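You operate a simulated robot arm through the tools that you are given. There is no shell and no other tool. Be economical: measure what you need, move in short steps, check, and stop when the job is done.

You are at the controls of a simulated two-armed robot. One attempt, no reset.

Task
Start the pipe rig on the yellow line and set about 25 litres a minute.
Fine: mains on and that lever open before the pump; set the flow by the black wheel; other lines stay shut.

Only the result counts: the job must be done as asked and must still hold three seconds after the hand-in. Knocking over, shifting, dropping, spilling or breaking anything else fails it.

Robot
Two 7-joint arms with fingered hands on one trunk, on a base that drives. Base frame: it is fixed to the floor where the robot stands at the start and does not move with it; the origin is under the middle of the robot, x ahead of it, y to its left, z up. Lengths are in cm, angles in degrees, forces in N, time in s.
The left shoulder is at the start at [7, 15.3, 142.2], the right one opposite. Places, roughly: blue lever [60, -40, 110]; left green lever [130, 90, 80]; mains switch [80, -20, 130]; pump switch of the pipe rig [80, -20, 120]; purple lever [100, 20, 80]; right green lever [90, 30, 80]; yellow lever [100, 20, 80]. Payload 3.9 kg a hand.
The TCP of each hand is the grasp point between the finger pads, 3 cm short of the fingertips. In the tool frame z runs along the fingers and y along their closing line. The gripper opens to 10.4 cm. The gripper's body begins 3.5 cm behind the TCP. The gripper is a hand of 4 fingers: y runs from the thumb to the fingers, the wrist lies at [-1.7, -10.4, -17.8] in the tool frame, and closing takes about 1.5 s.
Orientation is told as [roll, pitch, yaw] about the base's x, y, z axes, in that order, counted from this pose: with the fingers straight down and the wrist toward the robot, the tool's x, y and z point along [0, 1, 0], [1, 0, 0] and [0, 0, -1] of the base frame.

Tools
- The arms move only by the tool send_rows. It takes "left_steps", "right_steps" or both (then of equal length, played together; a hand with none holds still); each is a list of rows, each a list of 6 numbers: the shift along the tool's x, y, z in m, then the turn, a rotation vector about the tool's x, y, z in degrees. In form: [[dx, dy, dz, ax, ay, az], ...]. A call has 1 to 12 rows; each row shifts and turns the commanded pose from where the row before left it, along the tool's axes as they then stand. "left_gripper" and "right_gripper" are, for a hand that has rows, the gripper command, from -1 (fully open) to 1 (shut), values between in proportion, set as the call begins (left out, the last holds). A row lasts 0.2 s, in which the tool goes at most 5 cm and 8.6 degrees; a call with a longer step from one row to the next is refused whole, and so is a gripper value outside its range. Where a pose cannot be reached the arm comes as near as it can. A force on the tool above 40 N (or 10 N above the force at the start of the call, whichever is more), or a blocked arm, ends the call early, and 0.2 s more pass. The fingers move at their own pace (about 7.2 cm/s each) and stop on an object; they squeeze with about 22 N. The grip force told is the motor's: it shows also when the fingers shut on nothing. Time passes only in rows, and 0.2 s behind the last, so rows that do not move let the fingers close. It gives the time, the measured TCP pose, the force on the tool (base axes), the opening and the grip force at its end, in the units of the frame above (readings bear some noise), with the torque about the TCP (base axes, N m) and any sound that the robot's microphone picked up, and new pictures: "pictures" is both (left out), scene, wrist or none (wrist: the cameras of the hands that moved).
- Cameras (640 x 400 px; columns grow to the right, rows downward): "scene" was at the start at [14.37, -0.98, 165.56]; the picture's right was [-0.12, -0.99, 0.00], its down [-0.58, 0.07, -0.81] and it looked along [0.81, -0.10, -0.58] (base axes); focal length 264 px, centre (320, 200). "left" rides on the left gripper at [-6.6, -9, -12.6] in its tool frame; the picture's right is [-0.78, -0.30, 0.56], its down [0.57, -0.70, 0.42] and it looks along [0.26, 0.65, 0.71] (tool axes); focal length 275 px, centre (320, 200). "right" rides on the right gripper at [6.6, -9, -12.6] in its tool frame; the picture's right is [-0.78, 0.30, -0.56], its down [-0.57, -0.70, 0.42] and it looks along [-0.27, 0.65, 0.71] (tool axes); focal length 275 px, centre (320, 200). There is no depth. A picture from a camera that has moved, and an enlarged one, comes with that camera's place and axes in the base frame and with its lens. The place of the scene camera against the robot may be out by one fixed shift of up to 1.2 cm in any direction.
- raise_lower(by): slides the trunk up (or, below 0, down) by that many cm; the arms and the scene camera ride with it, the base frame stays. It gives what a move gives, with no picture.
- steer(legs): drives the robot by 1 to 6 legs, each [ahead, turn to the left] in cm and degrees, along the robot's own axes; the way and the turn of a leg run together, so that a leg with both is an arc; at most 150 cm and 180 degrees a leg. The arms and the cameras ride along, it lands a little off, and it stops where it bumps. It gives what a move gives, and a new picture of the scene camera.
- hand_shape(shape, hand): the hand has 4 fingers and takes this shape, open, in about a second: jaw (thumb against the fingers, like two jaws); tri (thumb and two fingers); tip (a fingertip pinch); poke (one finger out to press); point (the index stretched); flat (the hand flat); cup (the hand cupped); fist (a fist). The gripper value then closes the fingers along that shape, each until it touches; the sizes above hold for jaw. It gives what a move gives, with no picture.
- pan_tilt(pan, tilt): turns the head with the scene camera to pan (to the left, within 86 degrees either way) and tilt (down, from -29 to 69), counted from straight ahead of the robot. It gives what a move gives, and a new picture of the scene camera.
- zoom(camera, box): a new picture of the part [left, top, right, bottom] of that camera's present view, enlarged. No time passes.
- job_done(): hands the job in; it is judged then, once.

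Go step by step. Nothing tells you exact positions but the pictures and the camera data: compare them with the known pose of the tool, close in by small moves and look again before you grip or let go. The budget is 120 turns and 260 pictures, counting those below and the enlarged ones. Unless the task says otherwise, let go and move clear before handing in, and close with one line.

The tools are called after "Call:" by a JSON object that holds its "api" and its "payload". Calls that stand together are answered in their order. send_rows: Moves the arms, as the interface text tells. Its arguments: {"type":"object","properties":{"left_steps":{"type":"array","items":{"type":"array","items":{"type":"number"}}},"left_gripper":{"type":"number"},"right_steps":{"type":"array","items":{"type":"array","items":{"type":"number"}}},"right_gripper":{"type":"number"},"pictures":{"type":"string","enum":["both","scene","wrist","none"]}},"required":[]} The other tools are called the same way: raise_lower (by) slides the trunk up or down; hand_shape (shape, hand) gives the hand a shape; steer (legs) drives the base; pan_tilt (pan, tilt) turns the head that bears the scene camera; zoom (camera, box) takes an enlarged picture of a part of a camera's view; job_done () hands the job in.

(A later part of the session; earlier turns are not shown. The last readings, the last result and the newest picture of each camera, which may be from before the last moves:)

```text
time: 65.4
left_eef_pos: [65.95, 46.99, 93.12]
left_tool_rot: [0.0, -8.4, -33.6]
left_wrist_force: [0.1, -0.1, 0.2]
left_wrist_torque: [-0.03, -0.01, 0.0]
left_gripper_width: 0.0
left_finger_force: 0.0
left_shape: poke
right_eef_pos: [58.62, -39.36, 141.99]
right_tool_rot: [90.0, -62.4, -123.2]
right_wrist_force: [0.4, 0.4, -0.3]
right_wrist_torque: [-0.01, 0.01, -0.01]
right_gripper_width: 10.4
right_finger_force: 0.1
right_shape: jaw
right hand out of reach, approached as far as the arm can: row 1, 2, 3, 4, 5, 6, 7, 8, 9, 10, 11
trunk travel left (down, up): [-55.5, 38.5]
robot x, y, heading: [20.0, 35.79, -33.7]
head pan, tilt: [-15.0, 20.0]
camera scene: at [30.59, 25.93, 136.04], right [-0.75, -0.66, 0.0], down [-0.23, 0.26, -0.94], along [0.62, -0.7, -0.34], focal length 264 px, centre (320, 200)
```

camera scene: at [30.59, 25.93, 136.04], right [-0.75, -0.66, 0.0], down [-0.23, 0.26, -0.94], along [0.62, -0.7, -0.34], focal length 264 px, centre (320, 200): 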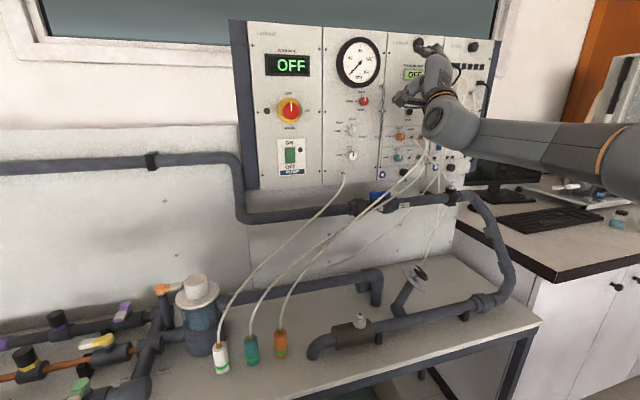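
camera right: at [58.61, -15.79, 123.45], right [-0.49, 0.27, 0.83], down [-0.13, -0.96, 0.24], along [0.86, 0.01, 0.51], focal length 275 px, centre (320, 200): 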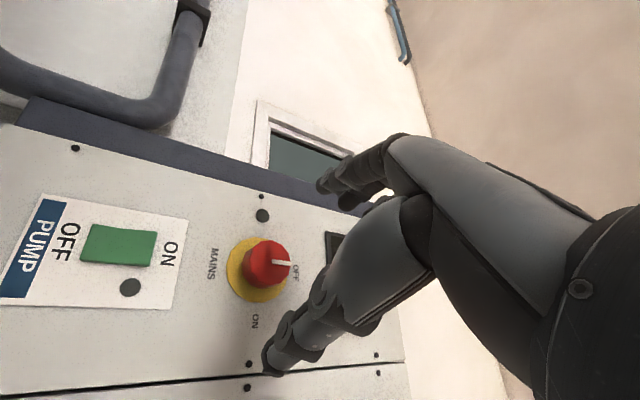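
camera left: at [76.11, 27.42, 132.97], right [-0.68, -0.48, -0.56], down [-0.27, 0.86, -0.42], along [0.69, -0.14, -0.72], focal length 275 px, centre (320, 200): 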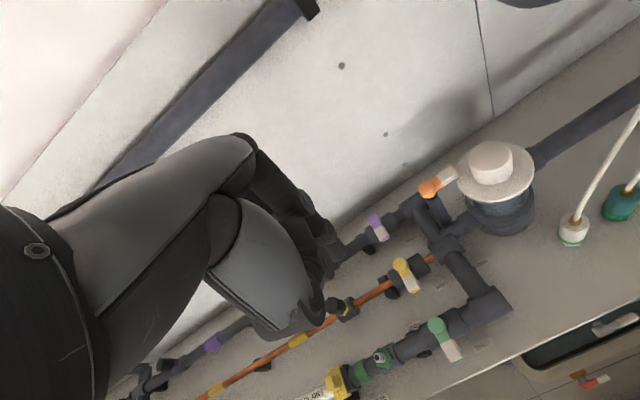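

Orientation is reachable when the hand is farther to my right (~40 cm). I test the reverse roll here to see whether the whole range works at this lateral offset.

Call:
{"api": "send_rows", "payload": {"right_steps": [[0, 0, 0, 0, 0, -8.5], [0, 0, 0, 0, 0, -8.5], [0, 0, 0, 0, 0, -8.5], [0, 0, 0, 0, 0, -8.5], [0, 0, 0, 0, 0, -8.5], [0, 0, 0, 0, 0, -8.5], [0, 0, 0, 0, 0, -8.5], [0, 0, 0, 0, 0, -8.5], [0, 0, 0, 0, 0, -8.5], [0, 0, 0, 0, 0, -8.5], [0, 0, 0, 0, 0, -8.5], [0, 0, 0, 0, 0, 0]], "pictures": "scene"}}

```text
time: 68.0
left_eef_pos: [65.88, 46.96, 93.11]
left_tool_rot: [0.0, -8.4, -33.6]
left_wrist_force: [-0.1, 0.2, 0.0]
left_wrist_torque: [0.01, -0.01, -0.01]
left_gripper_width: 0.0
left_finger_force: 0.0
left_shape: poke
right_eef_pos: [57.04, -37.4, 140.89]
right_tool_rot: [-89.9, -24.0, 56.4]
right_wrist_force: [-0.5, 0.6, -0.5]
right_wrist_torque: [-0.02, 0.02, 0.0]
right_gripper_width: 10.41
right_finger_force: 0.1
right_shape: jaw
right hand out of reach, approached as far as the arm can: row 9, 10, 11
trunk travel left (down, up): [-55.5, 38.5]
robot x, y, heading: [19.76, 35.62, -33.5]
head pan, tilt: [-15.0, 20.0]
camera scene: at [30.58, 25.93, 136.04], right [-0.75, -0.66, 0.0], down [-0.23, 0.26, -0.94], along [0.62, -0.7, -0.34], focal length 264 px, centre (320, 200)
```

scene: 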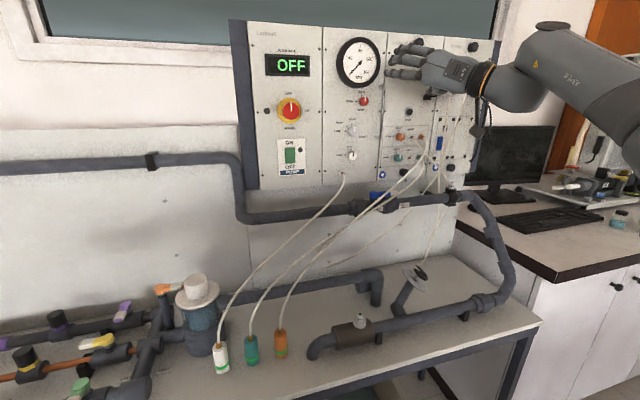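

The full roll range works at this lateral offset. So I shift the robot sideways to the left by ~26.5 cm (backing off first) so the knob is at that spot.

Call:
{"api": "steer", "payload": {"legs": [[-40, 0], [0, 60], [30.6, 0], [0, -60], [20, 0]]}}

Call:
{"api": "zoom", "payload": {"camera": "right", "box": [0, 0, 640, 400]}}

```text
time: 78.7
left_eef_pos: [76.85, 71.55, 93.18]
left_tool_rot: [0.1, -8.5, -33.8]
left_wrist_force: [0.7, -0.3, 0.7]
left_wrist_torque: [0.03, -0.01, -0.02]
left_gripper_width: 0.03
left_finger_force: 0.1
left_shape: poke
right_eef_pos: [67.78, -12.86, 140.76]
right_tool_rot: [-90.0, -24.1, 56.1]
right_wrist_force: [-0.4, 1.0, 0.5]
right_wrist_torque: [0.01, 0.04, -0.03]
right_gripper_width: 10.4
right_finger_force: 0.1
right_shape: jaw
trunk travel left (down, up): [-55.5, 38.5]
robot x, y, heading: [30.52, 60.31, -33.9]
head pan, tilt: [-15.0, 20.0]
camera scene: at [41.51, 50.66, 136.04], right [-0.75, -0.66, 0.0], down [-0.23, 0.26, -0.94], along [0.62, -0.71, -0.34], focal length 264 px, centre (320, 200)
```

scene: 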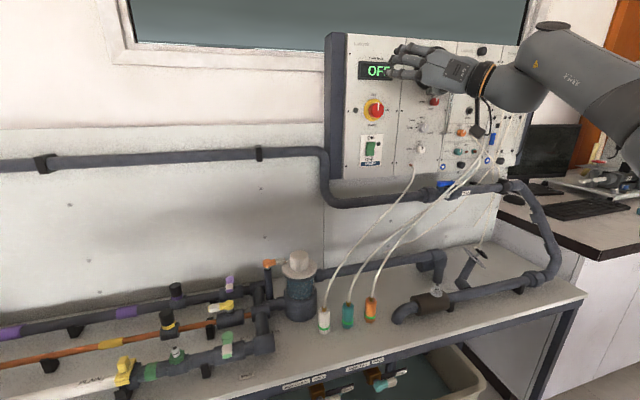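

```text
1.00 times, centred on (320, 200) of right
camera zoom: at [54.22, -10.37, 131.29], right [-0.49, 0.27, 0.83], down [-0.13, -0.96, 0.23], along [0.86, 0.0, 0.51], focal length 275 px, centre (320, 200)
```

zoom: 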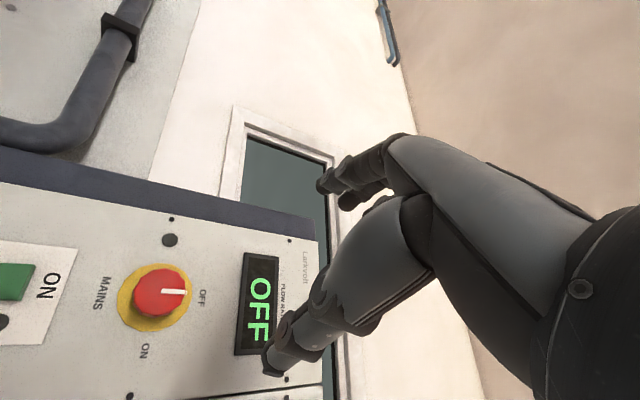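

Aligned laterally (s≈26.9). I lower the trunk 7 cm to knob height, roll slightly and drive 8 cm ahead.

Call:
{"api": "raise_lower", "payload": {"by": -7}}

Call:
{"api": "send_rows", "payload": {"right_steps": [[0, 0, 0, 0, 0, 6], [0, 0, 0, 0, 0, 0]], "pictures": "none"}}

Call:
{"api": "steer", "payload": {"legs": [[8, 0]]}}

Call:
{"api": "zoom", "payload": {"camera": "right", "box": [0, 0, 640, 400]}}

Call:
{"api": "zoom", "payload": {"camera": "scene", "box": [340, 20, 460, 120]}}

```text
time: 79.8
left_eef_pos: [76.97, 71.56, 86.06]
left_tool_rot: [0.0, -8.5, -33.8]
left_wrist_force: [-0.1, 0.1, -0.1]
left_wrist_torque: [-0.04, -0.01, 0.0]
left_gripper_width: 0.0
left_finger_force: 0.0
left_shape: poke
right_eef_pos: [67.7, -12.81, 133.86]
right_tool_rot: [-90.0, -24.3, 56.2]
right_wrist_force: [-1.6, -0.6, -0.7]
right_wrist_torque: [0.0, 0.02, -0.02]
right_gripper_width: 10.4
right_finger_force: 0.1
right_shape: jaw
trunk travel left (down, up): [-48.5, 45.5]
robot x, y, heading: [30.61, 60.78, -33.7]
head pan, tilt: [-15.0, 20.0]
```

```text
time: 80.3
left_eef_pos: [77.0, 71.53, 86.23]
left_tool_rot: [0.0, -8.5, -33.9]
left_wrist_force: [0.5, 0.3, -0.3]
left_wrist_torque: [0.0, 0.0, -0.02]
left_gripper_width: 0.03
left_finger_force: 0.0
left_shape: poke
right_eef_pos: [67.66, -12.65, 133.91]
right_tool_rot: [-90.0, -30.2, 56.1]
right_wrist_force: [0.0, 0.1, 0.1]
right_wrist_torque: [0.03, -0.01, 0.02]
right_gripper_width: 10.39
right_finger_force: 0.0
right_shape: jaw
trunk travel left (down, up): [-48.5, 45.5]
robot x, y, heading: [30.63, 60.38, -33.8]
head pan, tilt: [-15.0, 20.0]
```

```text
time: 81.4
left_eef_pos: [83.67, 67.12, 86.06]
left_tool_rot: [0.0, -8.4, -33.8]
left_wrist_force: [-0.6, -0.6, 0.0]
left_wrist_torque: [-0.02, -0.01, 0.04]
left_gripper_width: 0.03
left_finger_force: 0.0
left_shape: poke
right_eef_pos: [74.44, -17.35, 133.78]
right_tool_rot: [-89.9, -30.1, 56.0]
right_wrist_force: [0.8, -0.8, 0.6]
right_wrist_torque: [0.02, 0.02, 0.0]
right_gripper_width: 10.42
right_finger_force: 0.0
right_shape: jaw
trunk travel left (down, up): [-48.5, 45.5]
robot x, y, heading: [37.02, 56.13, -33.6]
head pan, tilt: [-15.0, 20.0]
camera scene: at [48.18, 46.21, 129.03], right [-0.75, -0.66, 0.0], down [-0.23, 0.26, -0.94], along [0.62, -0.71, -0.34], focal length 264 px, centre (320, 200)
```

scene: 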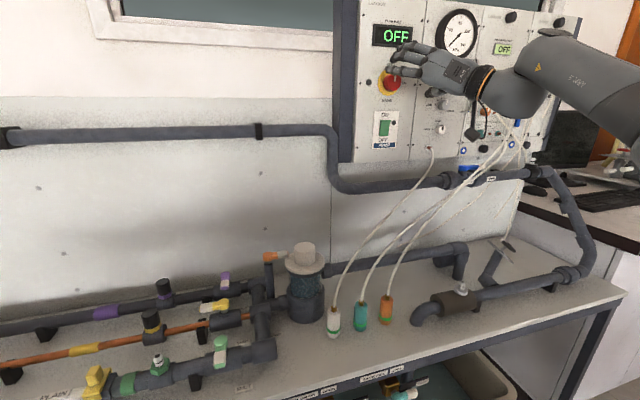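

```text
1.00 times, centred on (320, 200) of right
camera zoom: at [61.47, -13.96, 123.76], right [-0.54, 0.2, 0.82], down [-0.14, -0.98, 0.14], along [0.83, -0.04, 0.55], focal length 275 px, centre (320, 200)
```

zoom: 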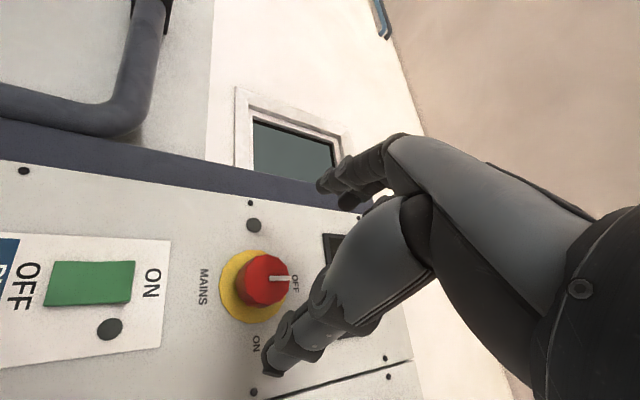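

```text
4.00 times, centred on (400, 70) of scene
camera zoom: at [48.18, 46.21, 129.03], right [-0.75, -0.66, 0.0], down [-0.23, 0.26, -0.94], along [0.62, -0.71, -0.34], focal length 1057 px, centre (0, 720)
```

zoom: 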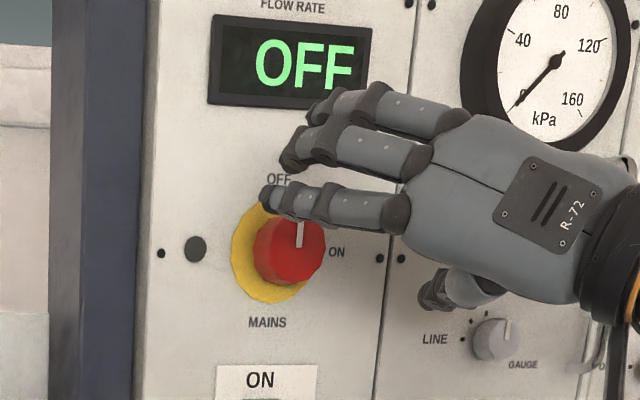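

The knob is right on the hand's axis, ~10 cm ahead. Drive 6 cm and look.

Call:
{"api": "steer", "payload": {"legs": [[6, 0]]}}

Call:
{"api": "zoom", "payload": {"camera": "right", "box": [120, 120, 440, 400]}}

Call:
{"api": "zoom", "payload": {"camera": "scene", "box": [350, 10, 470, 110]}}

```text
time: 82.4
left_eef_pos: [88.61, 63.83, 86.1]
left_tool_rot: [0.0, -8.4, -33.9]
left_wrist_force: [0.4, 0.5, 0.3]
left_wrist_torque: [0.02, 0.01, -0.01]
left_gripper_width: 0.04
left_finger_force: 0.0
left_shape: poke
right_eef_pos: [79.3, -20.49, 133.72]
right_tool_rot: [-89.8, -30.3, 56.1]
right_wrist_force: [-0.1, 0.6, -0.6]
right_wrist_torque: [0.01, 0.0, 0.01]
right_gripper_width: 10.39
right_finger_force: 0.2
right_shape: jaw
trunk travel left (down, up): [-48.5, 45.5]
robot x, y, heading: [41.74, 52.87, -33.7]
head pan, tilt: [-15.0, 20.0]
camera scene: at [53.11, 42.93, 129.03], right [-0.75, -0.66, 0.0], down [-0.23, 0.26, -0.94], along [0.62, -0.71, -0.34], focal length 264 px, centre (320, 200)
```

scene: 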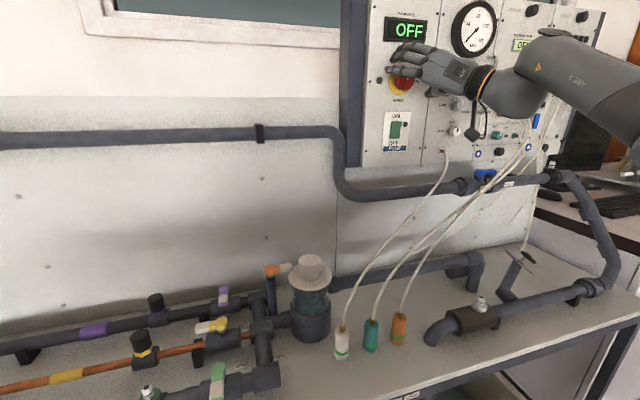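

```text
1.43 times, centred on (280, 260) of right
camera zoom: at [66.38, -17.25, 123.78], right [-0.54, 0.2, 0.82], down [-0.14, -0.98, 0.14], along [0.83, -0.04, 0.55], focal length 393 px, centre (377, 114)
```

zoom: 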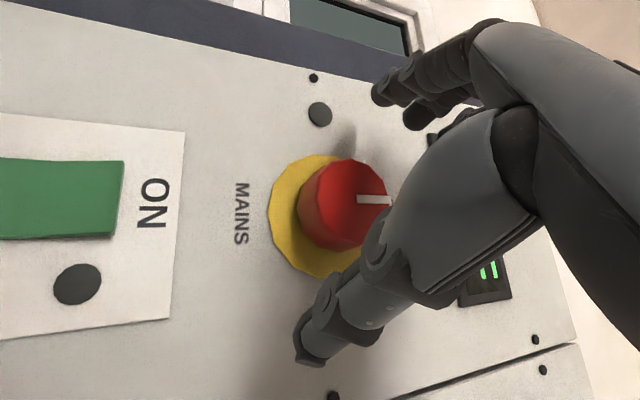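

```text
4.00 times, centred on (410, 60) of scene
camera zoom: at [53.11, 42.93, 129.03], right [-0.75, -0.66, 0.0], down [-0.23, 0.26, -0.94], along [0.62, -0.71, -0.34], focal length 1057 px, centre (-40, 760)
```

zoom: 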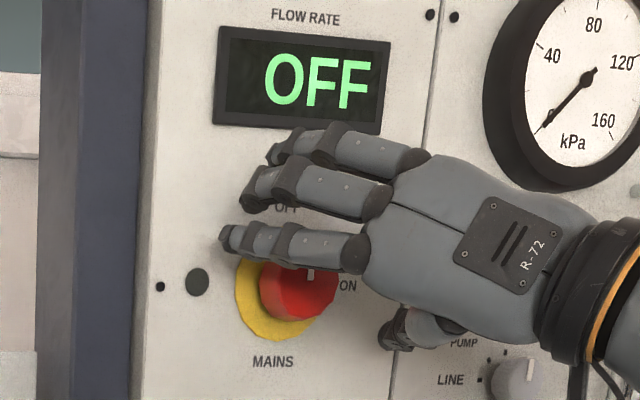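

The knob face is 3.8 cm beyond the TCP and on axis; the panel is ~7 cm. Drive 3 cm and close.

Call:
{"api": "steer", "payload": {"legs": [[3, 0]]}}

Call:
{"api": "send_rows", "payload": {"right_steps": [[0, 0, 0, 0, 0, 0], [0, 0, 0, 0, 0, 0], [0, 0, 0, 0, 0, 0], [0, 0, 0, 0, 0, 0], [0, 0, 0, 0, 0, 0], [0, 0, 0, 0, 0, 0], [0, 0, 0, 0, 0, 0], [0, 0, 0, 0, 0, 0]], "right_gripper": 1, "pictures": "wrist"}}

Call:
{"api": "zoom", "payload": {"camera": "scene", "box": [350, 0, 470, 100]}}

```text
time: 83.2
left_eef_pos: [91.11, 62.17, 86.05]
left_tool_rot: [-0.1, -8.4, -33.7]
left_wrist_force: [-0.4, 0.3, 0.5]
left_wrist_torque: [0.0, 0.0, 0.02]
left_gripper_width: 0.03
left_finger_force: 0.0
left_shape: poke
right_eef_pos: [81.92, -22.05, 133.81]
right_tool_rot: [-89.8, -30.1, 56.3]
right_wrist_force: [-3.6, 2.1, 0.9]
right_wrist_torque: [-0.1, -0.26, 0.24]
right_gripper_width: 10.38
right_finger_force: 0.0
right_shape: jaw
trunk travel left (down, up): [-48.5, 45.5]
robot x, y, heading: [44.7, 50.79, -33.7]
head pan, tilt: [-15.0, 20.0]
camera scene: at [55.69, 41.3, 129.03], right [-0.75, -0.66, 0.0], down [-0.23, 0.26, -0.94], along [0.62, -0.71, -0.34], focal length 264 px, centre (320, 200)
```

scene: 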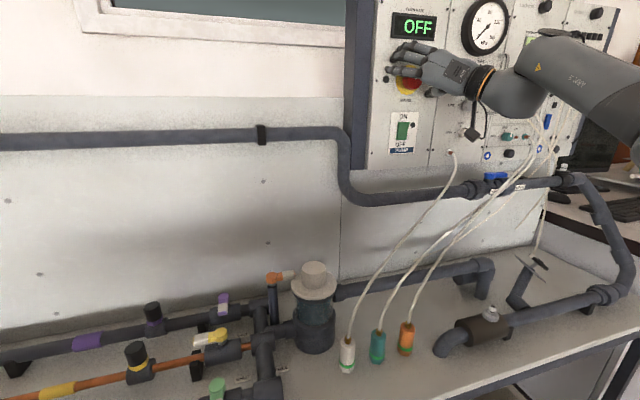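

```text
time: 85.0
left_eef_pos: [90.88, 62.04, 86.23]
left_tool_rot: [0.0, -8.5, -33.9]
left_wrist_force: [-0.3, -0.3, 0.0]
left_wrist_torque: [0.0, 0.04, -0.01]
left_gripper_width: 0.0
left_finger_force: 0.1
left_shape: poke
right_eef_pos: [81.8, -22.3, 133.7]
right_tool_rot: [-89.8, -30.2, 56.1]
right_wrist_force: [-6.6, 1.5, -9.4]
right_wrist_torque: [0.1, 0.17, 0.13]
right_gripper_width: 3.57
right_finger_force: 21.8
right_shape: jaw
trunk travel left (down, up): [-48.5, 45.5]
robot x, y, heading: [44.59, 50.7, -33.5]
head pan, tilt: [-15.0, 20.0]
camera right: at [68.76, -19.01, 123.7], right [-0.54, 0.2, 0.82], down [-0.14, -0.98, 0.14], along [0.83, -0.04, 0.55], focal length 275 px, centre (320, 200)
```

right: 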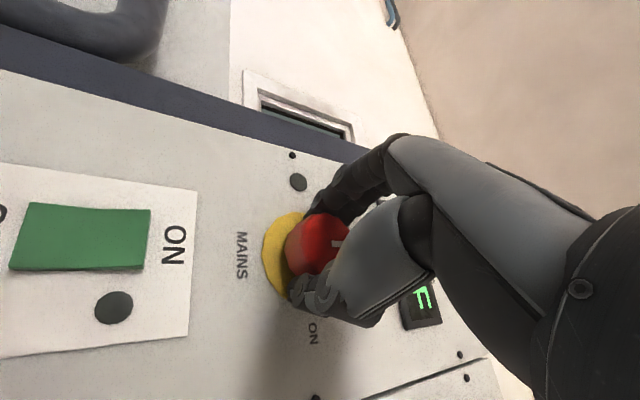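

```text
4.00 times, centred on (410, 50) of scene
camera zoom: at [55.44, 41.16, 129.03], right [-0.75, -0.66, 0.0], down [-0.22, 0.26, -0.94], along [0.62, -0.71, -0.34], focal length 1057 px, centre (-40, 800)
```

zoom: 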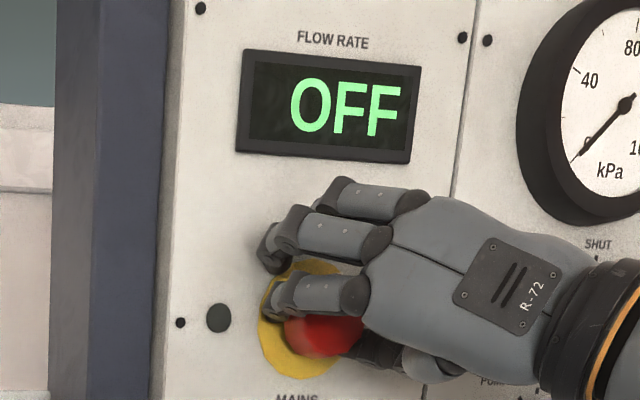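

Gripping the knob (3.6 cm wide). Now I roll clockwise about the tool axis.

Call:
{"api": "send_rows", "payload": {"right_steps": [[0, 0, 0, 0, 0, 7.5], [0, 0, 0, 0, 0, 7.5], [0, 0, 0, 0, 0, 7.5], [0, 0, 0, 0, 0, 7.5], [0, 0, 0, 0, 0, 7.5], [0, 0, 0, 0, 0, 7.5]]}}

```text
time: 86.4
left_eef_pos: [90.97, 62.07, 86.15]
left_tool_rot: [0.1, -8.4, -33.7]
left_wrist_force: [-0.2, -0.4, 0.7]
left_wrist_torque: [-0.01, 0.02, 0.0]
left_gripper_width: 0.0
left_finger_force: 0.0
left_shape: poke
right_eef_pos: [81.84, -22.12, 133.76]
right_tool_rot: [-89.3, -75.2, 55.5]
right_wrist_force: [-7.2, 8.0, -15.3]
right_wrist_torque: [0.17, 0.37, 0.07]
right_gripper_width: 3.51
right_finger_force: 22.3
right_shape: jaw
trunk travel left (down, up): [-48.5, 45.5]
robot x, y, heading: [44.4, 51.12, -33.5]
head pan, tilt: [-15.0, 20.0]
camera scene: at [55.47, 41.27, 129.04], right [-0.75, -0.66, 0.0], down [-0.23, 0.26, -0.94], along [0.62, -0.71, -0.34], focal length 264 px, centre (320, 200)
camera right: at [73.64, -11.75, 123.58], right [-0.84, -0.25, 0.49], down [-0.06, -0.84, -0.53], along [0.54, -0.47, 0.69], focal length 275 px, centre (320, 200)
```

scene: 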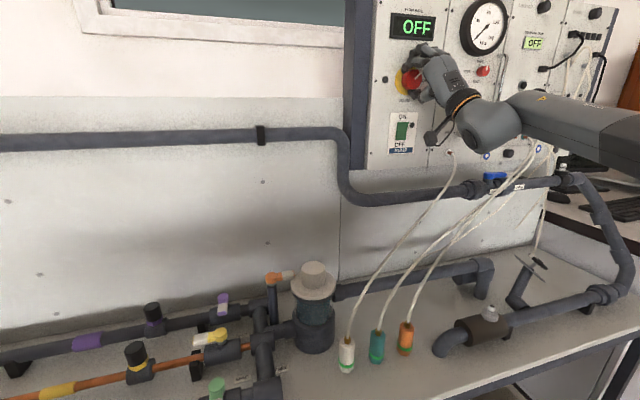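
right: 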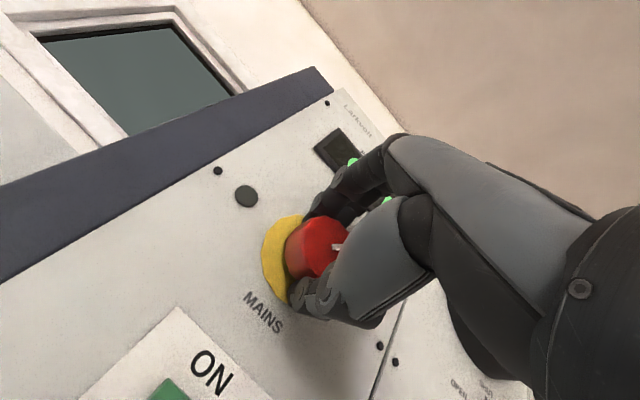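

Knob appears to be turning with the hand. Continue another 45°+.

Call:
{"api": "send_rows", "payload": {"right_steps": [[0, 0, 0, 0, 0, 7.5], [0, 0, 0, 0, 0, 7.5], [0, 0, 0, 0, 0, 7.5], [0, 0, 0, 0, 0, 7.5], [0, 0, 0, 0, 0, 7.5], [0, 0, 0, 0, 0, 7.5], [0, 0, 0, 0, 0, 4], [0, 0, 0, 0, 0, 0]]}}

Call:
{"api": "zoom", "payload": {"camera": "scene", "box": [350, 0, 470, 100]}}

```text
time: 88.2
left_eef_pos: [91.06, 62.25, 86.15]
left_tool_rot: [0.0, -8.5, -33.7]
left_wrist_force: [0.3, 0.5, 0.2]
left_wrist_torque: [0.03, 0.0, -0.02]
left_gripper_width: 0.0
left_finger_force: 0.1
left_shape: poke
right_eef_pos: [81.84, -22.05, 133.9]
right_tool_rot: [89.9, -55.6, -123.5]
right_wrist_force: [-3.8, 10.6, -13.0]
right_wrist_torque: [0.24, 0.37, 0.26]
right_gripper_width: 3.48
right_finger_force: 22.1
right_shape: jaw
trunk travel left (down, up): [-48.5, 45.5]
robot x, y, heading: [44.32, 50.6, -33.5]
head pan, tilt: [-15.0, 20.0]
camera scene: at [55.57, 41.37, 129.04], right [-0.75, -0.66, 0.0], down [-0.23, 0.26, -0.94], along [0.62, -0.71, -0.34], focal length 264 px, centre (320, 200)
camera right: at [77.27, -6.31, 130.32], right [-0.91, -0.36, -0.19], down [0.31, -0.3, -0.9], along [0.27, -0.88, 0.39], focal length 275 px, centre (320, 200)
```

scene: 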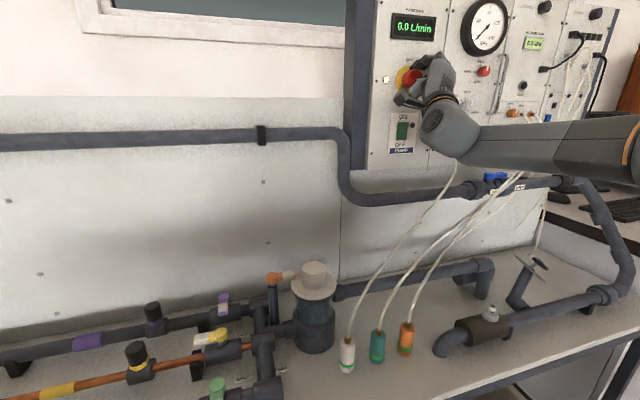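
right: 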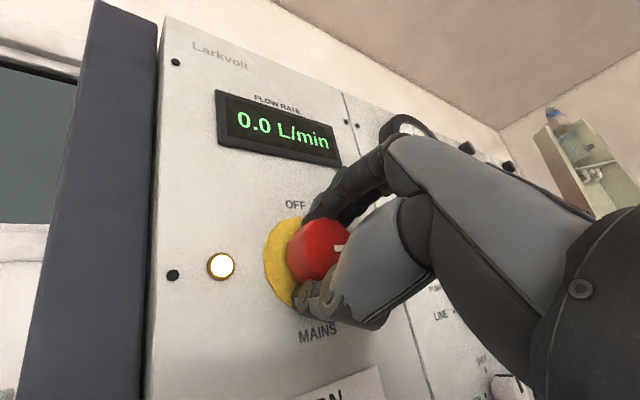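

```text
4.00 times, centred on (410, 50) of scene
camera zoom: at [55.57, 41.37, 129.04], right [-0.75, -0.66, 0.0], down [-0.23, 0.26, -0.94], along [0.62, -0.71, -0.34], focal length 1057 px, centre (-40, 800)
```

zoom: 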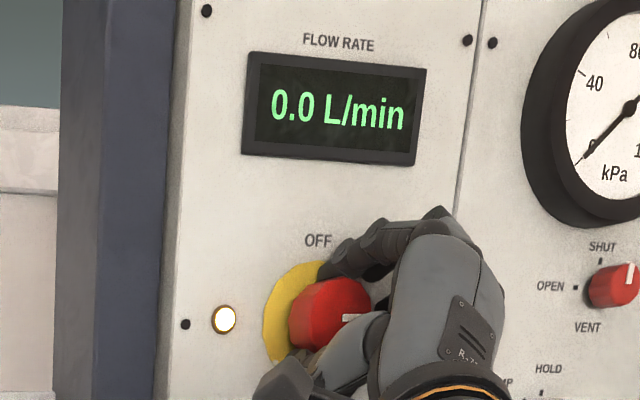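

Mains is on (0.0 L/min, lamp lit). Now release, back off, and form a poke with the right hand.

Call:
{"api": "send_rows", "payload": {"right_steps": [[0, 0, 0, 0, 0, 0], [0, 0, 0, 0, 0, 0], [0, 0, 0, 0, 0, 0], [0, 0, 0, 0, 0, 0], [0, 0, 0, 0, 0, 0], [0, 0, 0, 0, 0, 0], [0, 0, 0, 0, 0, 0]], "right_gripper": -1, "pictures": "none"}}

Call:
{"api": "steer", "payload": {"legs": [[-10, 0]]}}

Call:
{"api": "hand_shape", "payload": {"hand": "right", "shape": "poke"}}

Call:
{"api": "raise_lower", "payload": {"by": -10}}

Call:
{"api": "zoom", "payload": {"camera": "right", "box": [0, 0, 640, 400]}}

Call:
{"api": "pan_tilt", "payload": {"pan": -15, "tilt": 10}}

```text
time: 89.8
left_eef_pos: [90.98, 62.2, 86.15]
left_tool_rot: [0.0, -8.6, -33.7]
left_wrist_force: [-0.4, -0.3, 0.4]
left_wrist_torque: [-0.02, 0.02, -0.02]
left_gripper_width: 0.0
left_finger_force: 0.0
left_shape: poke
right_eef_pos: [81.9, -22.15, 133.95]
right_tool_rot: [90.0, -55.7, -123.7]
right_wrist_force: [-0.4, -0.2, 0.4]
right_wrist_torque: [-0.05, 0.0, 0.01]
right_gripper_width: 10.35
right_finger_force: 0.1
right_shape: jaw
trunk travel left (down, up): [-48.5, 45.5]
robot x, y, heading: [44.15, 51.22, -33.8]
head pan, tilt: [-15.0, 20.0]
```

```text
time: 91.0
left_eef_pos: [82.51, 67.65, 86.11]
left_tool_rot: [0.0, -8.5, -33.8]
left_wrist_force: [0.0, 0.9, -0.5]
left_wrist_torque: [-0.01, -0.02, 0.03]
left_gripper_width: 0.0
left_finger_force: 0.0
left_shape: poke
right_eef_pos: [73.48, -16.49, 133.92]
right_tool_rot: [90.0, -55.8, -123.6]
right_wrist_force: [-1.0, 0.6, -0.5]
right_wrist_torque: [0.06, -0.01, 0.02]
right_gripper_width: 10.36
right_finger_force: 0.0
right_shape: jaw
trunk travel left (down, up): [-48.5, 45.5]
robot x, y, heading: [36.36, 56.46, -33.5]
head pan, tilt: [-15.0, 20.0]
camera scene: at [47.18, 46.87, 129.05], right [-0.75, -0.66, 0.0], down [-0.23, 0.26, -0.94], along [0.62, -0.71, -0.34], focal length 264 px, centre (320, 200)
```

scene: 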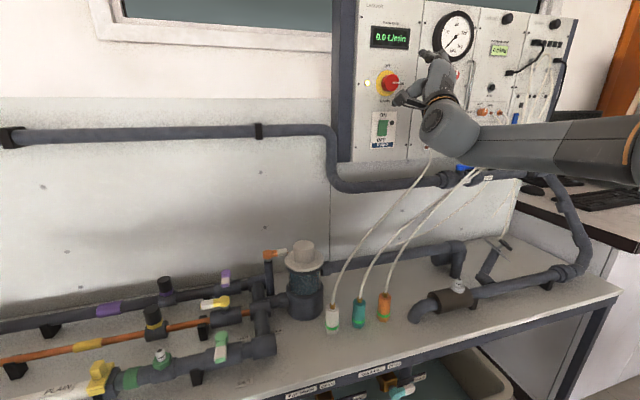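

```text
time: 91.9
left_eef_pos: [82.67, 67.75, 86.22]
left_tool_rot: [0.0, -8.4, -33.7]
left_wrist_force: [0.0, -0.4, 0.1]
left_wrist_torque: [-0.03, 0.0, -0.04]
left_gripper_width: 0.0
left_finger_force: 0.0
left_shape: poke
right_eef_pos: [73.6, -16.6, 133.77]
right_tool_rot: [89.9, -55.7, -123.7]
right_wrist_force: [-0.8, -0.1, 0.4]
right_wrist_torque: [-0.01, 0.02, 0.01]
right_gripper_width: 0.0
right_finger_force: 0.2
right_shape: poke
trunk travel left (down, up): [-48.5, 45.5]
robot x, y, heading: [36.19, 56.43, -33.5]
head pan, tilt: [-15.0, 20.0]
```

```text
time: 93.2
left_eef_pos: [82.69, 67.63, 76.2]
left_tool_rot: [0.0, -8.5, -33.8]
left_wrist_force: [-0.8, -0.9, -0.4]
left_wrist_torque: [-0.02, -0.05, 0.01]
left_gripper_width: 0.0
left_finger_force: 0.1
left_shape: poke
right_eef_pos: [73.48, -16.59, 123.89]
right_tool_rot: [90.0, -55.7, -123.8]
right_wrist_force: [0.2, -0.6, 0.3]
right_wrist_torque: [0.04, 0.0, -0.02]
right_gripper_width: 0.0
right_finger_force: 0.1
right_shape: poke
trunk travel left (down, up): [-38.5, 55.5]
robot x, y, heading: [36.09, 56.57, -33.8]
head pan, tilt: [-15.0, 20.0]
```

```text
1.00 times, centred on (320, 200) of right
camera zoom: at [68.86, -0.87, 120.31], right [-0.91, -0.36, -0.19], down [0.31, -0.3, -0.9], along [0.27, -0.88, 0.39], focal length 275 px, centre (320, 200)
```

zoom: 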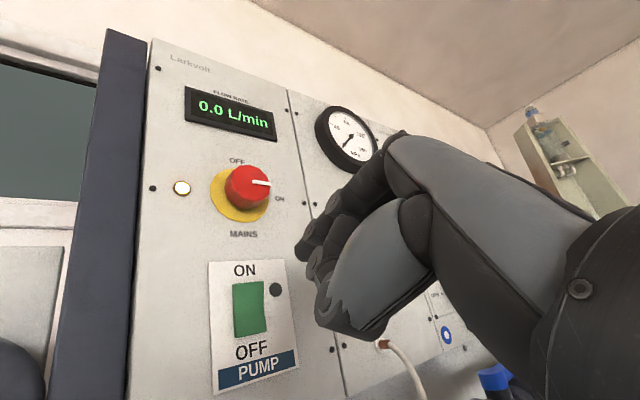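

```text
time: 93.9
left_eef_pos: [82.72, 67.77, 76.18]
left_tool_rot: [0.0, -8.5, -33.8]
left_wrist_force: [-0.5, -0.2, -0.3]
left_wrist_torque: [-0.01, -0.02, 0.0]
left_gripper_width: 0.0
left_finger_force: 0.1
left_shape: poke
right_eef_pos: [73.47, -16.56, 123.73]
right_tool_rot: [89.9, -55.8, -123.5]
right_wrist_force: [0.4, 0.4, -0.1]
right_wrist_torque: [0.03, 0.01, 0.0]
right_gripper_width: 0.0
right_finger_force: 0.0
right_shape: poke
trunk travel left (down, up): [-38.5, 55.5]
robot x, y, heading: [36.31, 56.5, -33.6]
head pan, tilt: [-15.0, 10.0]
camera scene: at [47.22, 46.85, 120.66], right [-0.75, -0.66, 0.0], down [-0.12, 0.13, -0.98], along [0.65, -0.74, -0.17], focal length 264 px, centre (320, 200)
```

scene: 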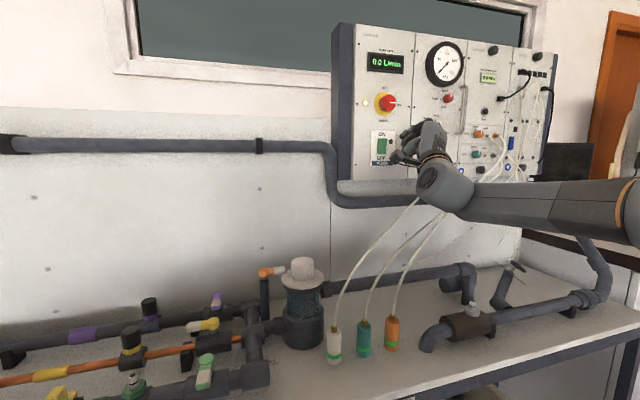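

The finger axis hits the rocker's top edge; I drop 1 cm, raise the left hand for clearance, then drive 8.5 cm toward it.

Call:
{"api": "send_rows", "payload": {"left_steps": [[0, -0.02, -0.04, 0, 0, 0], [0, -0.02, -0.04, 0, 0, 0], [0, 0, -0.045, 0, 0, 0], [0, 0, -0.045, 0, 0, 0], [0, 0, -0.03, 0, 0, 0]], "pictures": "none"}}

Call:
{"api": "raise_lower", "payload": {"by": -1}}

Call:
{"api": "steer", "payload": {"legs": [[8.5, 0]]}}

Call:
{"api": "zoom", "payload": {"camera": "right", "box": [160, 150, 440, 370]}}

Call:
{"api": "zoom", "payload": {"camera": "scene", "box": [350, 70, 470, 190]}}

```text
time: 95.1
left_eef_pos: [80.53, 69.1, 95.12]
left_tool_rot: [0.0, -8.4, -33.8]
left_wrist_force: [-0.9, 0.4, 0.0]
left_wrist_torque: [-0.03, 0.02, -0.02]
left_gripper_width: 0.0
left_finger_force: 0.0
left_shape: poke
left hand out of reach, approached as far as the arm can: row 1, 2
right_eef_pos: [73.65, -16.57, 123.76]
right_tool_rot: [89.9, -55.7, -123.6]
right_wrist_force: [-0.2, -0.3, -0.2]
right_wrist_torque: [0.02, -0.01, 0.03]
right_gripper_width: 0.0
right_finger_force: 0.0
right_shape: poke
trunk travel left (down, up): [-38.5, 55.5]
robot x, y, heading: [36.22, 56.05, -33.8]
head pan, tilt: [-15.0, 10.0]
```

```text
time: 95.7
left_eef_pos: [80.47, 69.06, 94.06]
left_tool_rot: [0.1, -8.5, -33.9]
left_wrist_force: [-0.4, 0.3, 0.5]
left_wrist_torque: [0.02, 0.03, 0.01]
left_gripper_width: 0.02
left_finger_force: 0.1
left_shape: poke
right_eef_pos: [73.47, -16.49, 122.94]
right_tool_rot: [89.9, -55.7, -123.7]
right_wrist_force: [0.4, 1.2, -0.1]
right_wrist_torque: [0.01, 0.01, 0.01]
right_gripper_width: 0.0
right_finger_force: 0.1
right_shape: poke
trunk travel left (down, up): [-37.5, 56.5]
robot x, y, heading: [36.08, 56.52, -33.9]
head pan, tilt: [-15.0, 10.0]
```

```text
time: 96.8
left_eef_pos: [87.7, 64.41, 94.17]
left_tool_rot: [0.0, -8.3, -33.6]
left_wrist_force: [-0.3, -0.6, 0.3]
left_wrist_torque: [0.02, 0.01, 0.0]
left_gripper_width: 0.02
left_finger_force: 0.0
left_shape: poke
right_eef_pos: [80.62, -21.33, 122.64]
right_tool_rot: [89.7, -55.7, -123.5]
right_wrist_force: [0.8, 0.4, -0.5]
right_wrist_torque: [0.02, 0.01, 0.0]
right_gripper_width: 0.0
right_finger_force: 0.0
right_shape: poke
trunk travel left (down, up): [-37.5, 56.5]
robot x, y, heading: [43.24, 51.7, -33.6]
head pan, tilt: [-15.0, 10.0]
camera scene: at [54.39, 42.07, 119.65], right [-0.75, -0.66, 0.0], down [-0.12, 0.13, -0.98], along [0.65, -0.74, -0.17], focal length 264 px, centre (320, 200)
```

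scene: 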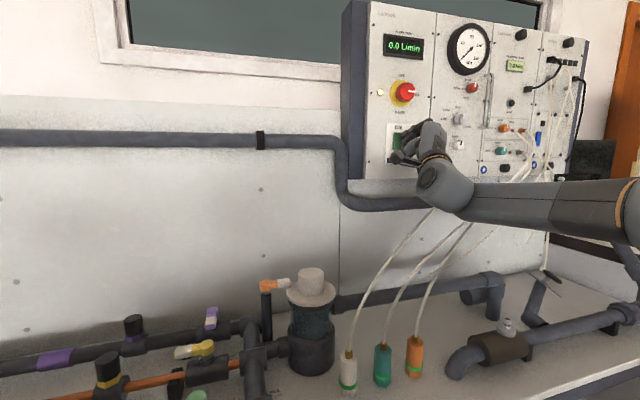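

```text
1.82 times, centred on (300, 260) of right
camera zoom: at [76.03, -5.68, 119.23], right [-0.91, -0.36, -0.19], down [0.31, -0.3, -0.9], along [0.27, -0.88, 0.38], focal length 500 px, centre (356, 91)
```

zoom: 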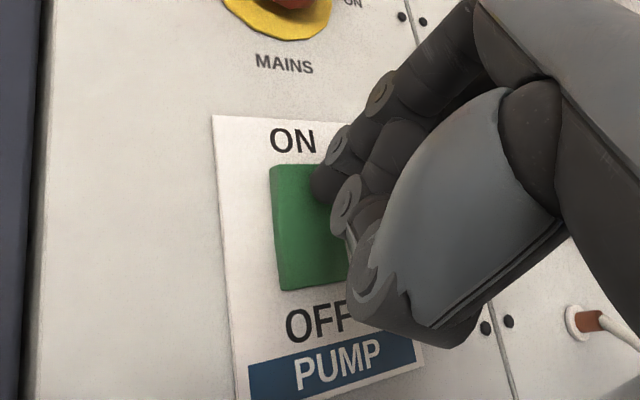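

```text
3.33 times, centred on (410, 130) of scene
camera zoom: at [54.39, 42.07, 119.65], right [-0.75, -0.66, 0.0], down [-0.12, 0.13, -0.98], along [0.65, -0.74, -0.17], focal length 881 px, centre (20, 433)
```

zoom: 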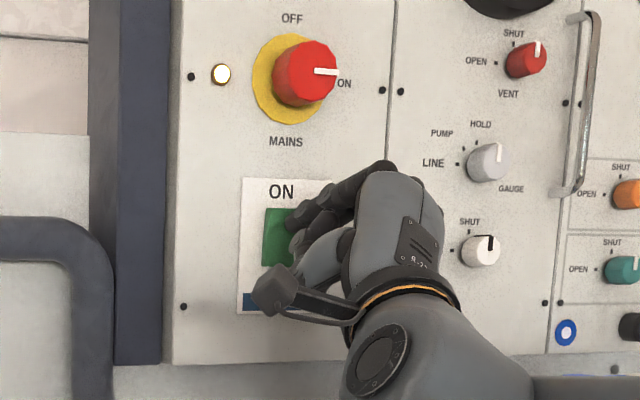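

Slightly low of the upper half centre; I raise 0.7 cm and press forward with the arm in small steps.

Call:
{"api": "raise_lower", "payload": {"by": 0.7}}

Call:
{"api": "send_rows", "payload": {"right_steps": [[0, 0, 0.008, 0, 0, 0], [0, 0, 0.008, 0, 0, 0], [0, 0, 0.007, 0, 0, 0], [0, 0, 0, 0, 0, 0]], "pictures": "scene"}}

Call:
{"api": "zoom", "payload": {"camera": "right", "box": [160, 150, 440, 370]}}

```text
time: 97.3
left_eef_pos: [87.67, 64.3, 94.75]
left_tool_rot: [0.0, -8.3, -33.8]
left_wrist_force: [0.0, -1.1, 0.4]
left_wrist_torque: [-0.01, -0.03, -0.02]
left_gripper_width: 0.0
left_finger_force: 0.0
left_shape: poke
right_eef_pos: [80.7, -21.27, 123.54]
right_tool_rot: [89.8, -55.8, -123.6]
right_wrist_force: [1.1, -0.3, 0.5]
right_wrist_torque: [0.02, 0.01, 0.02]
right_gripper_width: 0.0
right_finger_force: 0.1
right_shape: poke
trunk travel left (down, up): [-38.2, 55.8]
robot x, y, heading: [43.1, 51.86, -33.9]
head pan, tilt: [-15.0, 10.0]
```

```text
time: 98.3
left_eef_pos: [87.15, 64.84, 94.9]
left_tool_rot: [-0.2, -8.8, -33.8]
left_wrist_force: [0.3, 0.7, -0.2]
left_wrist_torque: [0.01, 0.04, 0.02]
left_gripper_width: 0.0
left_finger_force: 0.1
left_shape: poke
right_eef_pos: [81.03, -22.39, 123.84]
right_tool_rot: [91.2, -55.7, -124.4]
right_wrist_force: [-18.2, 16.9, 3.8]
right_wrist_torque: [0.11, 0.12, 0.0]
right_gripper_width: 0.02
right_finger_force: 0.1
right_shape: poke
right hand out of reach, approached as far as the arm can: row 2, 3
trunk travel left (down, up): [-38.2, 55.8]
robot x, y, heading: [43.18, 51.73, -33.8]
head pan, tilt: [-15.0, 10.0]
heard: click
camera scene: at [53.74, 42.6, 120.46], right [-0.75, -0.66, 0.0], down [-0.11, 0.13, -0.99], along [0.65, -0.74, -0.17], focal length 264 px, centre (320, 200)
```

scene: 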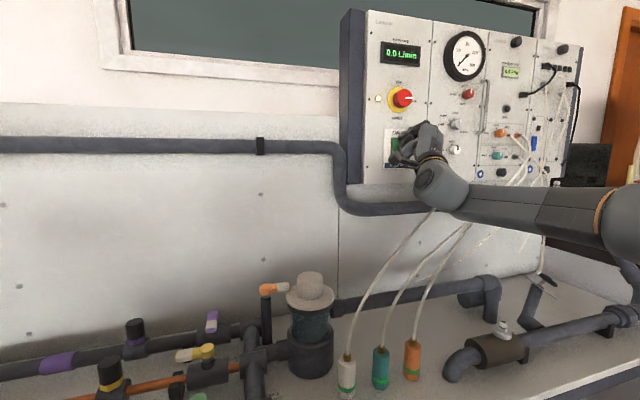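

```text
1.82 times, centred on (300, 260) of right
camera zoom: at [76.32, -6.71, 120.12], right [-0.91, -0.37, -0.2], down [0.32, -0.3, -0.9], along [0.27, -0.88, 0.4], focal length 500 px, centre (356, 91)
```

zoom: 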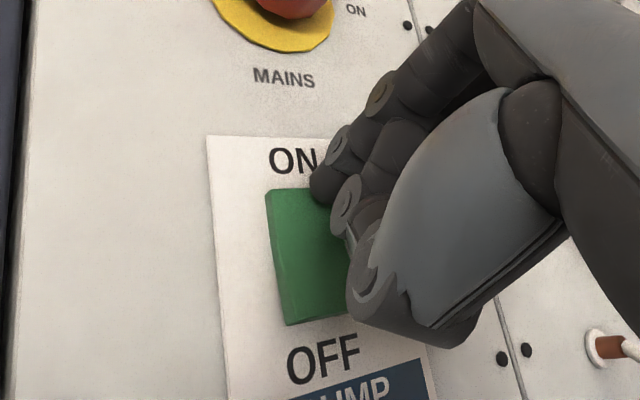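

A click — the rocker has switched. I back off and check the display and wheel.

Call:
{"api": "steer", "payload": {"legs": [[-12, 0]]}}

Call:
{"api": "zoom", "payload": {"camera": "scene", "box": [330, 0, 490, 190]}}

Call:
{"api": "pan_tilt", "payload": {"pan": -35, "tilt": 15}}

Call:
{"api": "zoom", "payload": {"camera": "right", "box": [100, 0, 420, 400]}}

```text
time: 99.6
left_eef_pos: [77.48, 71.16, 94.74]
left_tool_rot: [0.0, -8.5, -33.8]
left_wrist_force: [0.9, 0.0, 0.6]
left_wrist_torque: [-0.03, -0.01, -0.02]
left_gripper_width: 0.0
left_finger_force: 0.0
left_shape: poke
right_eef_pos: [71.56, -16.08, 123.3]
right_tool_rot: [90.3, -55.7, -123.5]
right_wrist_force: [0.5, -0.4, 0.3]
right_wrist_torque: [0.06, 0.05, -0.02]
right_gripper_width: 0.0
right_finger_force: 0.0
right_shape: poke
trunk travel left (down, up): [-38.2, 55.8]
robot x, y, heading: [33.44, 58.56, -33.6]
head pan, tilt: [-15.0, 10.0]
camera scene: at [44.17, 48.85, 120.38], right [-0.75, -0.66, 0.0], down [-0.11, 0.13, -0.98], along [0.65, -0.74, -0.17], focal length 264 px, centre (320, 200)
```

scene: 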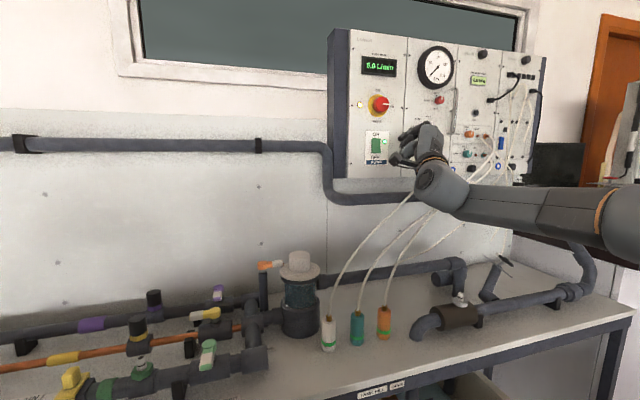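

```text
2.11 times, centred on (410, 95) of scene
camera zoom: at [44.17, 48.85, 120.38], right [-0.75, -0.66, 0.0], down [-0.11, 0.13, -0.98], along [0.65, -0.74, -0.17], focal length 556 px, centre (130, 421)
```

zoom: 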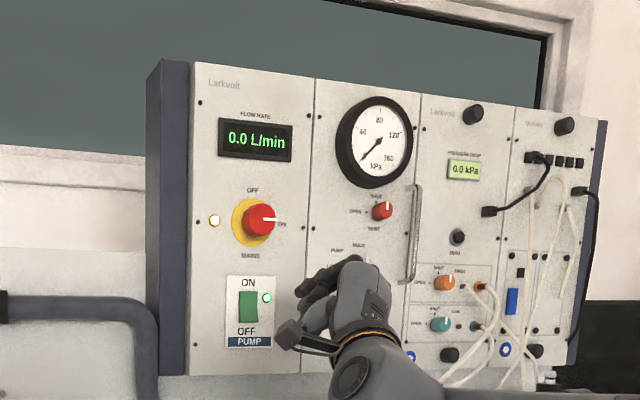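

```text
time: 100.4
left_eef_pos: [77.52, 71.06, 94.69]
left_tool_rot: [0.0, -8.6, -33.8]
left_wrist_force: [-0.1, -0.4, -1.1]
left_wrist_torque: [-0.03, 0.0, -0.01]
left_gripper_width: 0.02
left_finger_force: 0.1
left_shape: poke
right_eef_pos: [71.57, -16.35, 123.17]
right_tool_rot: [90.0, -55.7, -123.4]
right_wrist_force: [0.3, -0.4, -0.3]
right_wrist_torque: [0.04, 0.01, 0.01]
right_gripper_width: 0.0
right_finger_force: 0.0
right_shape: poke
trunk travel left (down, up): [-38.2, 55.8]
robot x, y, heading: [32.7, 58.67, -33.8]
head pan, tilt: [-35.0, 15.0]
camera scene: at [41.53, 47.09, 119.56], right [-0.93, -0.36, 0.0], down [-0.09, 0.24, -0.97], along [0.35, -0.9, -0.26], focal length 264 px, centre (320, 200)
```

scene: 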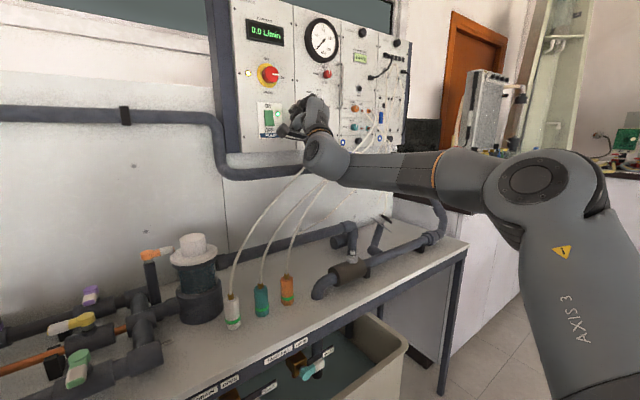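

```text
1.00 times, centred on (260, 200) of right
camera zoom: at [66.91, -0.52, 119.59], right [-0.91, -0.37, -0.19], down [0.31, -0.3, -0.9], along [0.27, -0.88, 0.39], focal length 275 px, centre (380, 200)
```

zoom: 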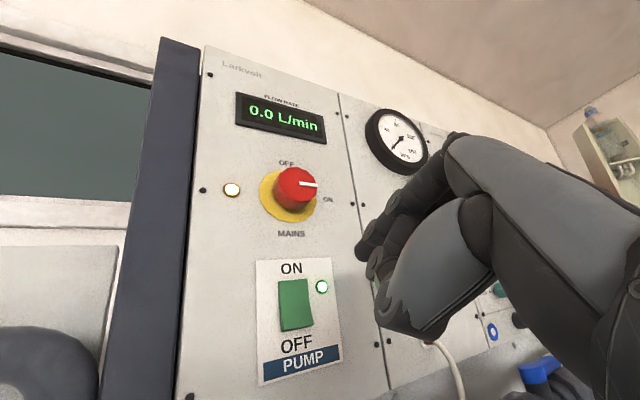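

Pump lamp lit; flow still 0.0 since the wheel valve is shut. Look closely at the wheel.

Call:
{"api": "zoom", "payload": {"camera": "scene", "box": [330, 190, 450, 290]}}

Call:
{"api": "raise_lower", "payload": {"by": 40}}

Call:
{"api": "pan_tilt", "payload": {"pan": -40, "tilt": 40}}

```text
4.00 times, centred on (390, 240) of scene
camera zoom: at [41.53, 47.09, 119.56], right [-0.93, -0.36, 0.0], down [-0.09, 0.24, -0.97], along [0.35, -0.9, -0.26], focal length 1057 px, centre (40, 40)
```

zoom: 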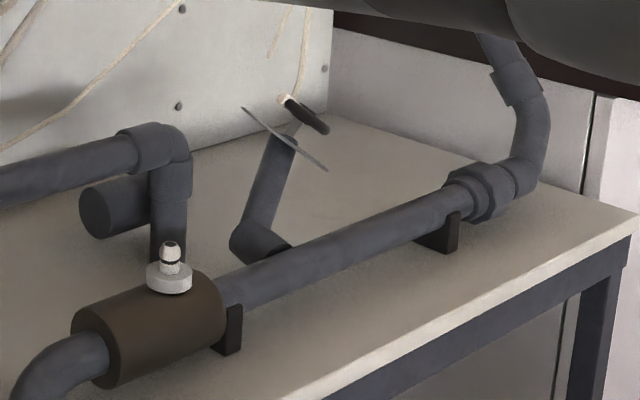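

```text
time: 104.2
left_eef_pos: [77.63, 71.01, 134.81]
left_tool_rot: [0.0, -8.5, -33.8]
left_wrist_force: [-0.1, -0.3, -0.2]
left_wrist_torque: [-0.01, -0.02, 0.02]
left_gripper_width: 0.03
left_finger_force: 0.1
left_shape: poke
right_eef_pos: [71.58, -16.2, 163.21]
right_tool_rot: [90.1, -55.7, -123.4]
right_wrist_force: [0.5, 0.7, 0.4]
right_wrist_torque: [-0.01, -0.02, 0.01]
right_gripper_width: 0.0
right_finger_force: 0.1
right_shape: poke
trunk travel left (down, up): [-78.2, 15.8]
robot x, y, heading: [33.49, 58.31, -34.0]
head pan, tilt: [-35.0, 15.0]
```

```text
time: 105.1
left_eef_pos: [77.46, 70.95, 134.69]
left_tool_rot: [0.0, -8.6, -33.7]
left_wrist_force: [0.9, 0.0, -0.2]
left_wrist_torque: [0.02, -0.05, 0.0]
left_gripper_width: 0.0
left_finger_force: 0.0
left_shape: poke
right_eef_pos: [71.6, -16.03, 163.28]
right_tool_rot: [90.1, -55.7, -123.5]
right_wrist_force: [0.4, 0.7, 0.0]
right_wrist_torque: [0.02, 0.01, -0.01]
right_gripper_width: 0.0
right_finger_force: 0.0
right_shape: poke
trunk travel left (down, up): [-78.2, 15.8]
robot x, y, heading: [33.64, 58.75, -33.6]
head pan, tilt: [-40.0, 40.0]
camera scene: at [40.51, 47.64, 155.61], right [-0.96, -0.28, 0.0], down [-0.18, 0.62, -0.77], along [0.21, -0.74, -0.64], focal length 264 px, centre (320, 200)
```

scene: 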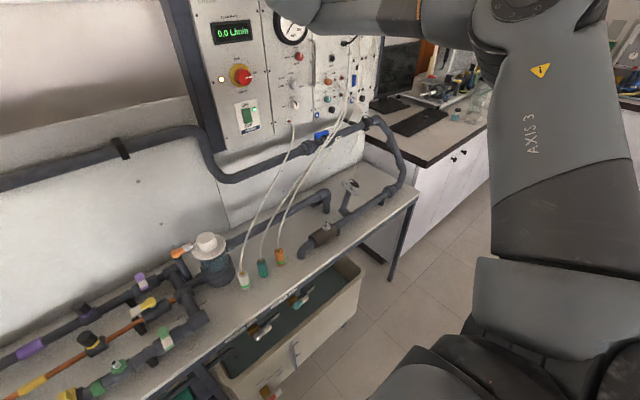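

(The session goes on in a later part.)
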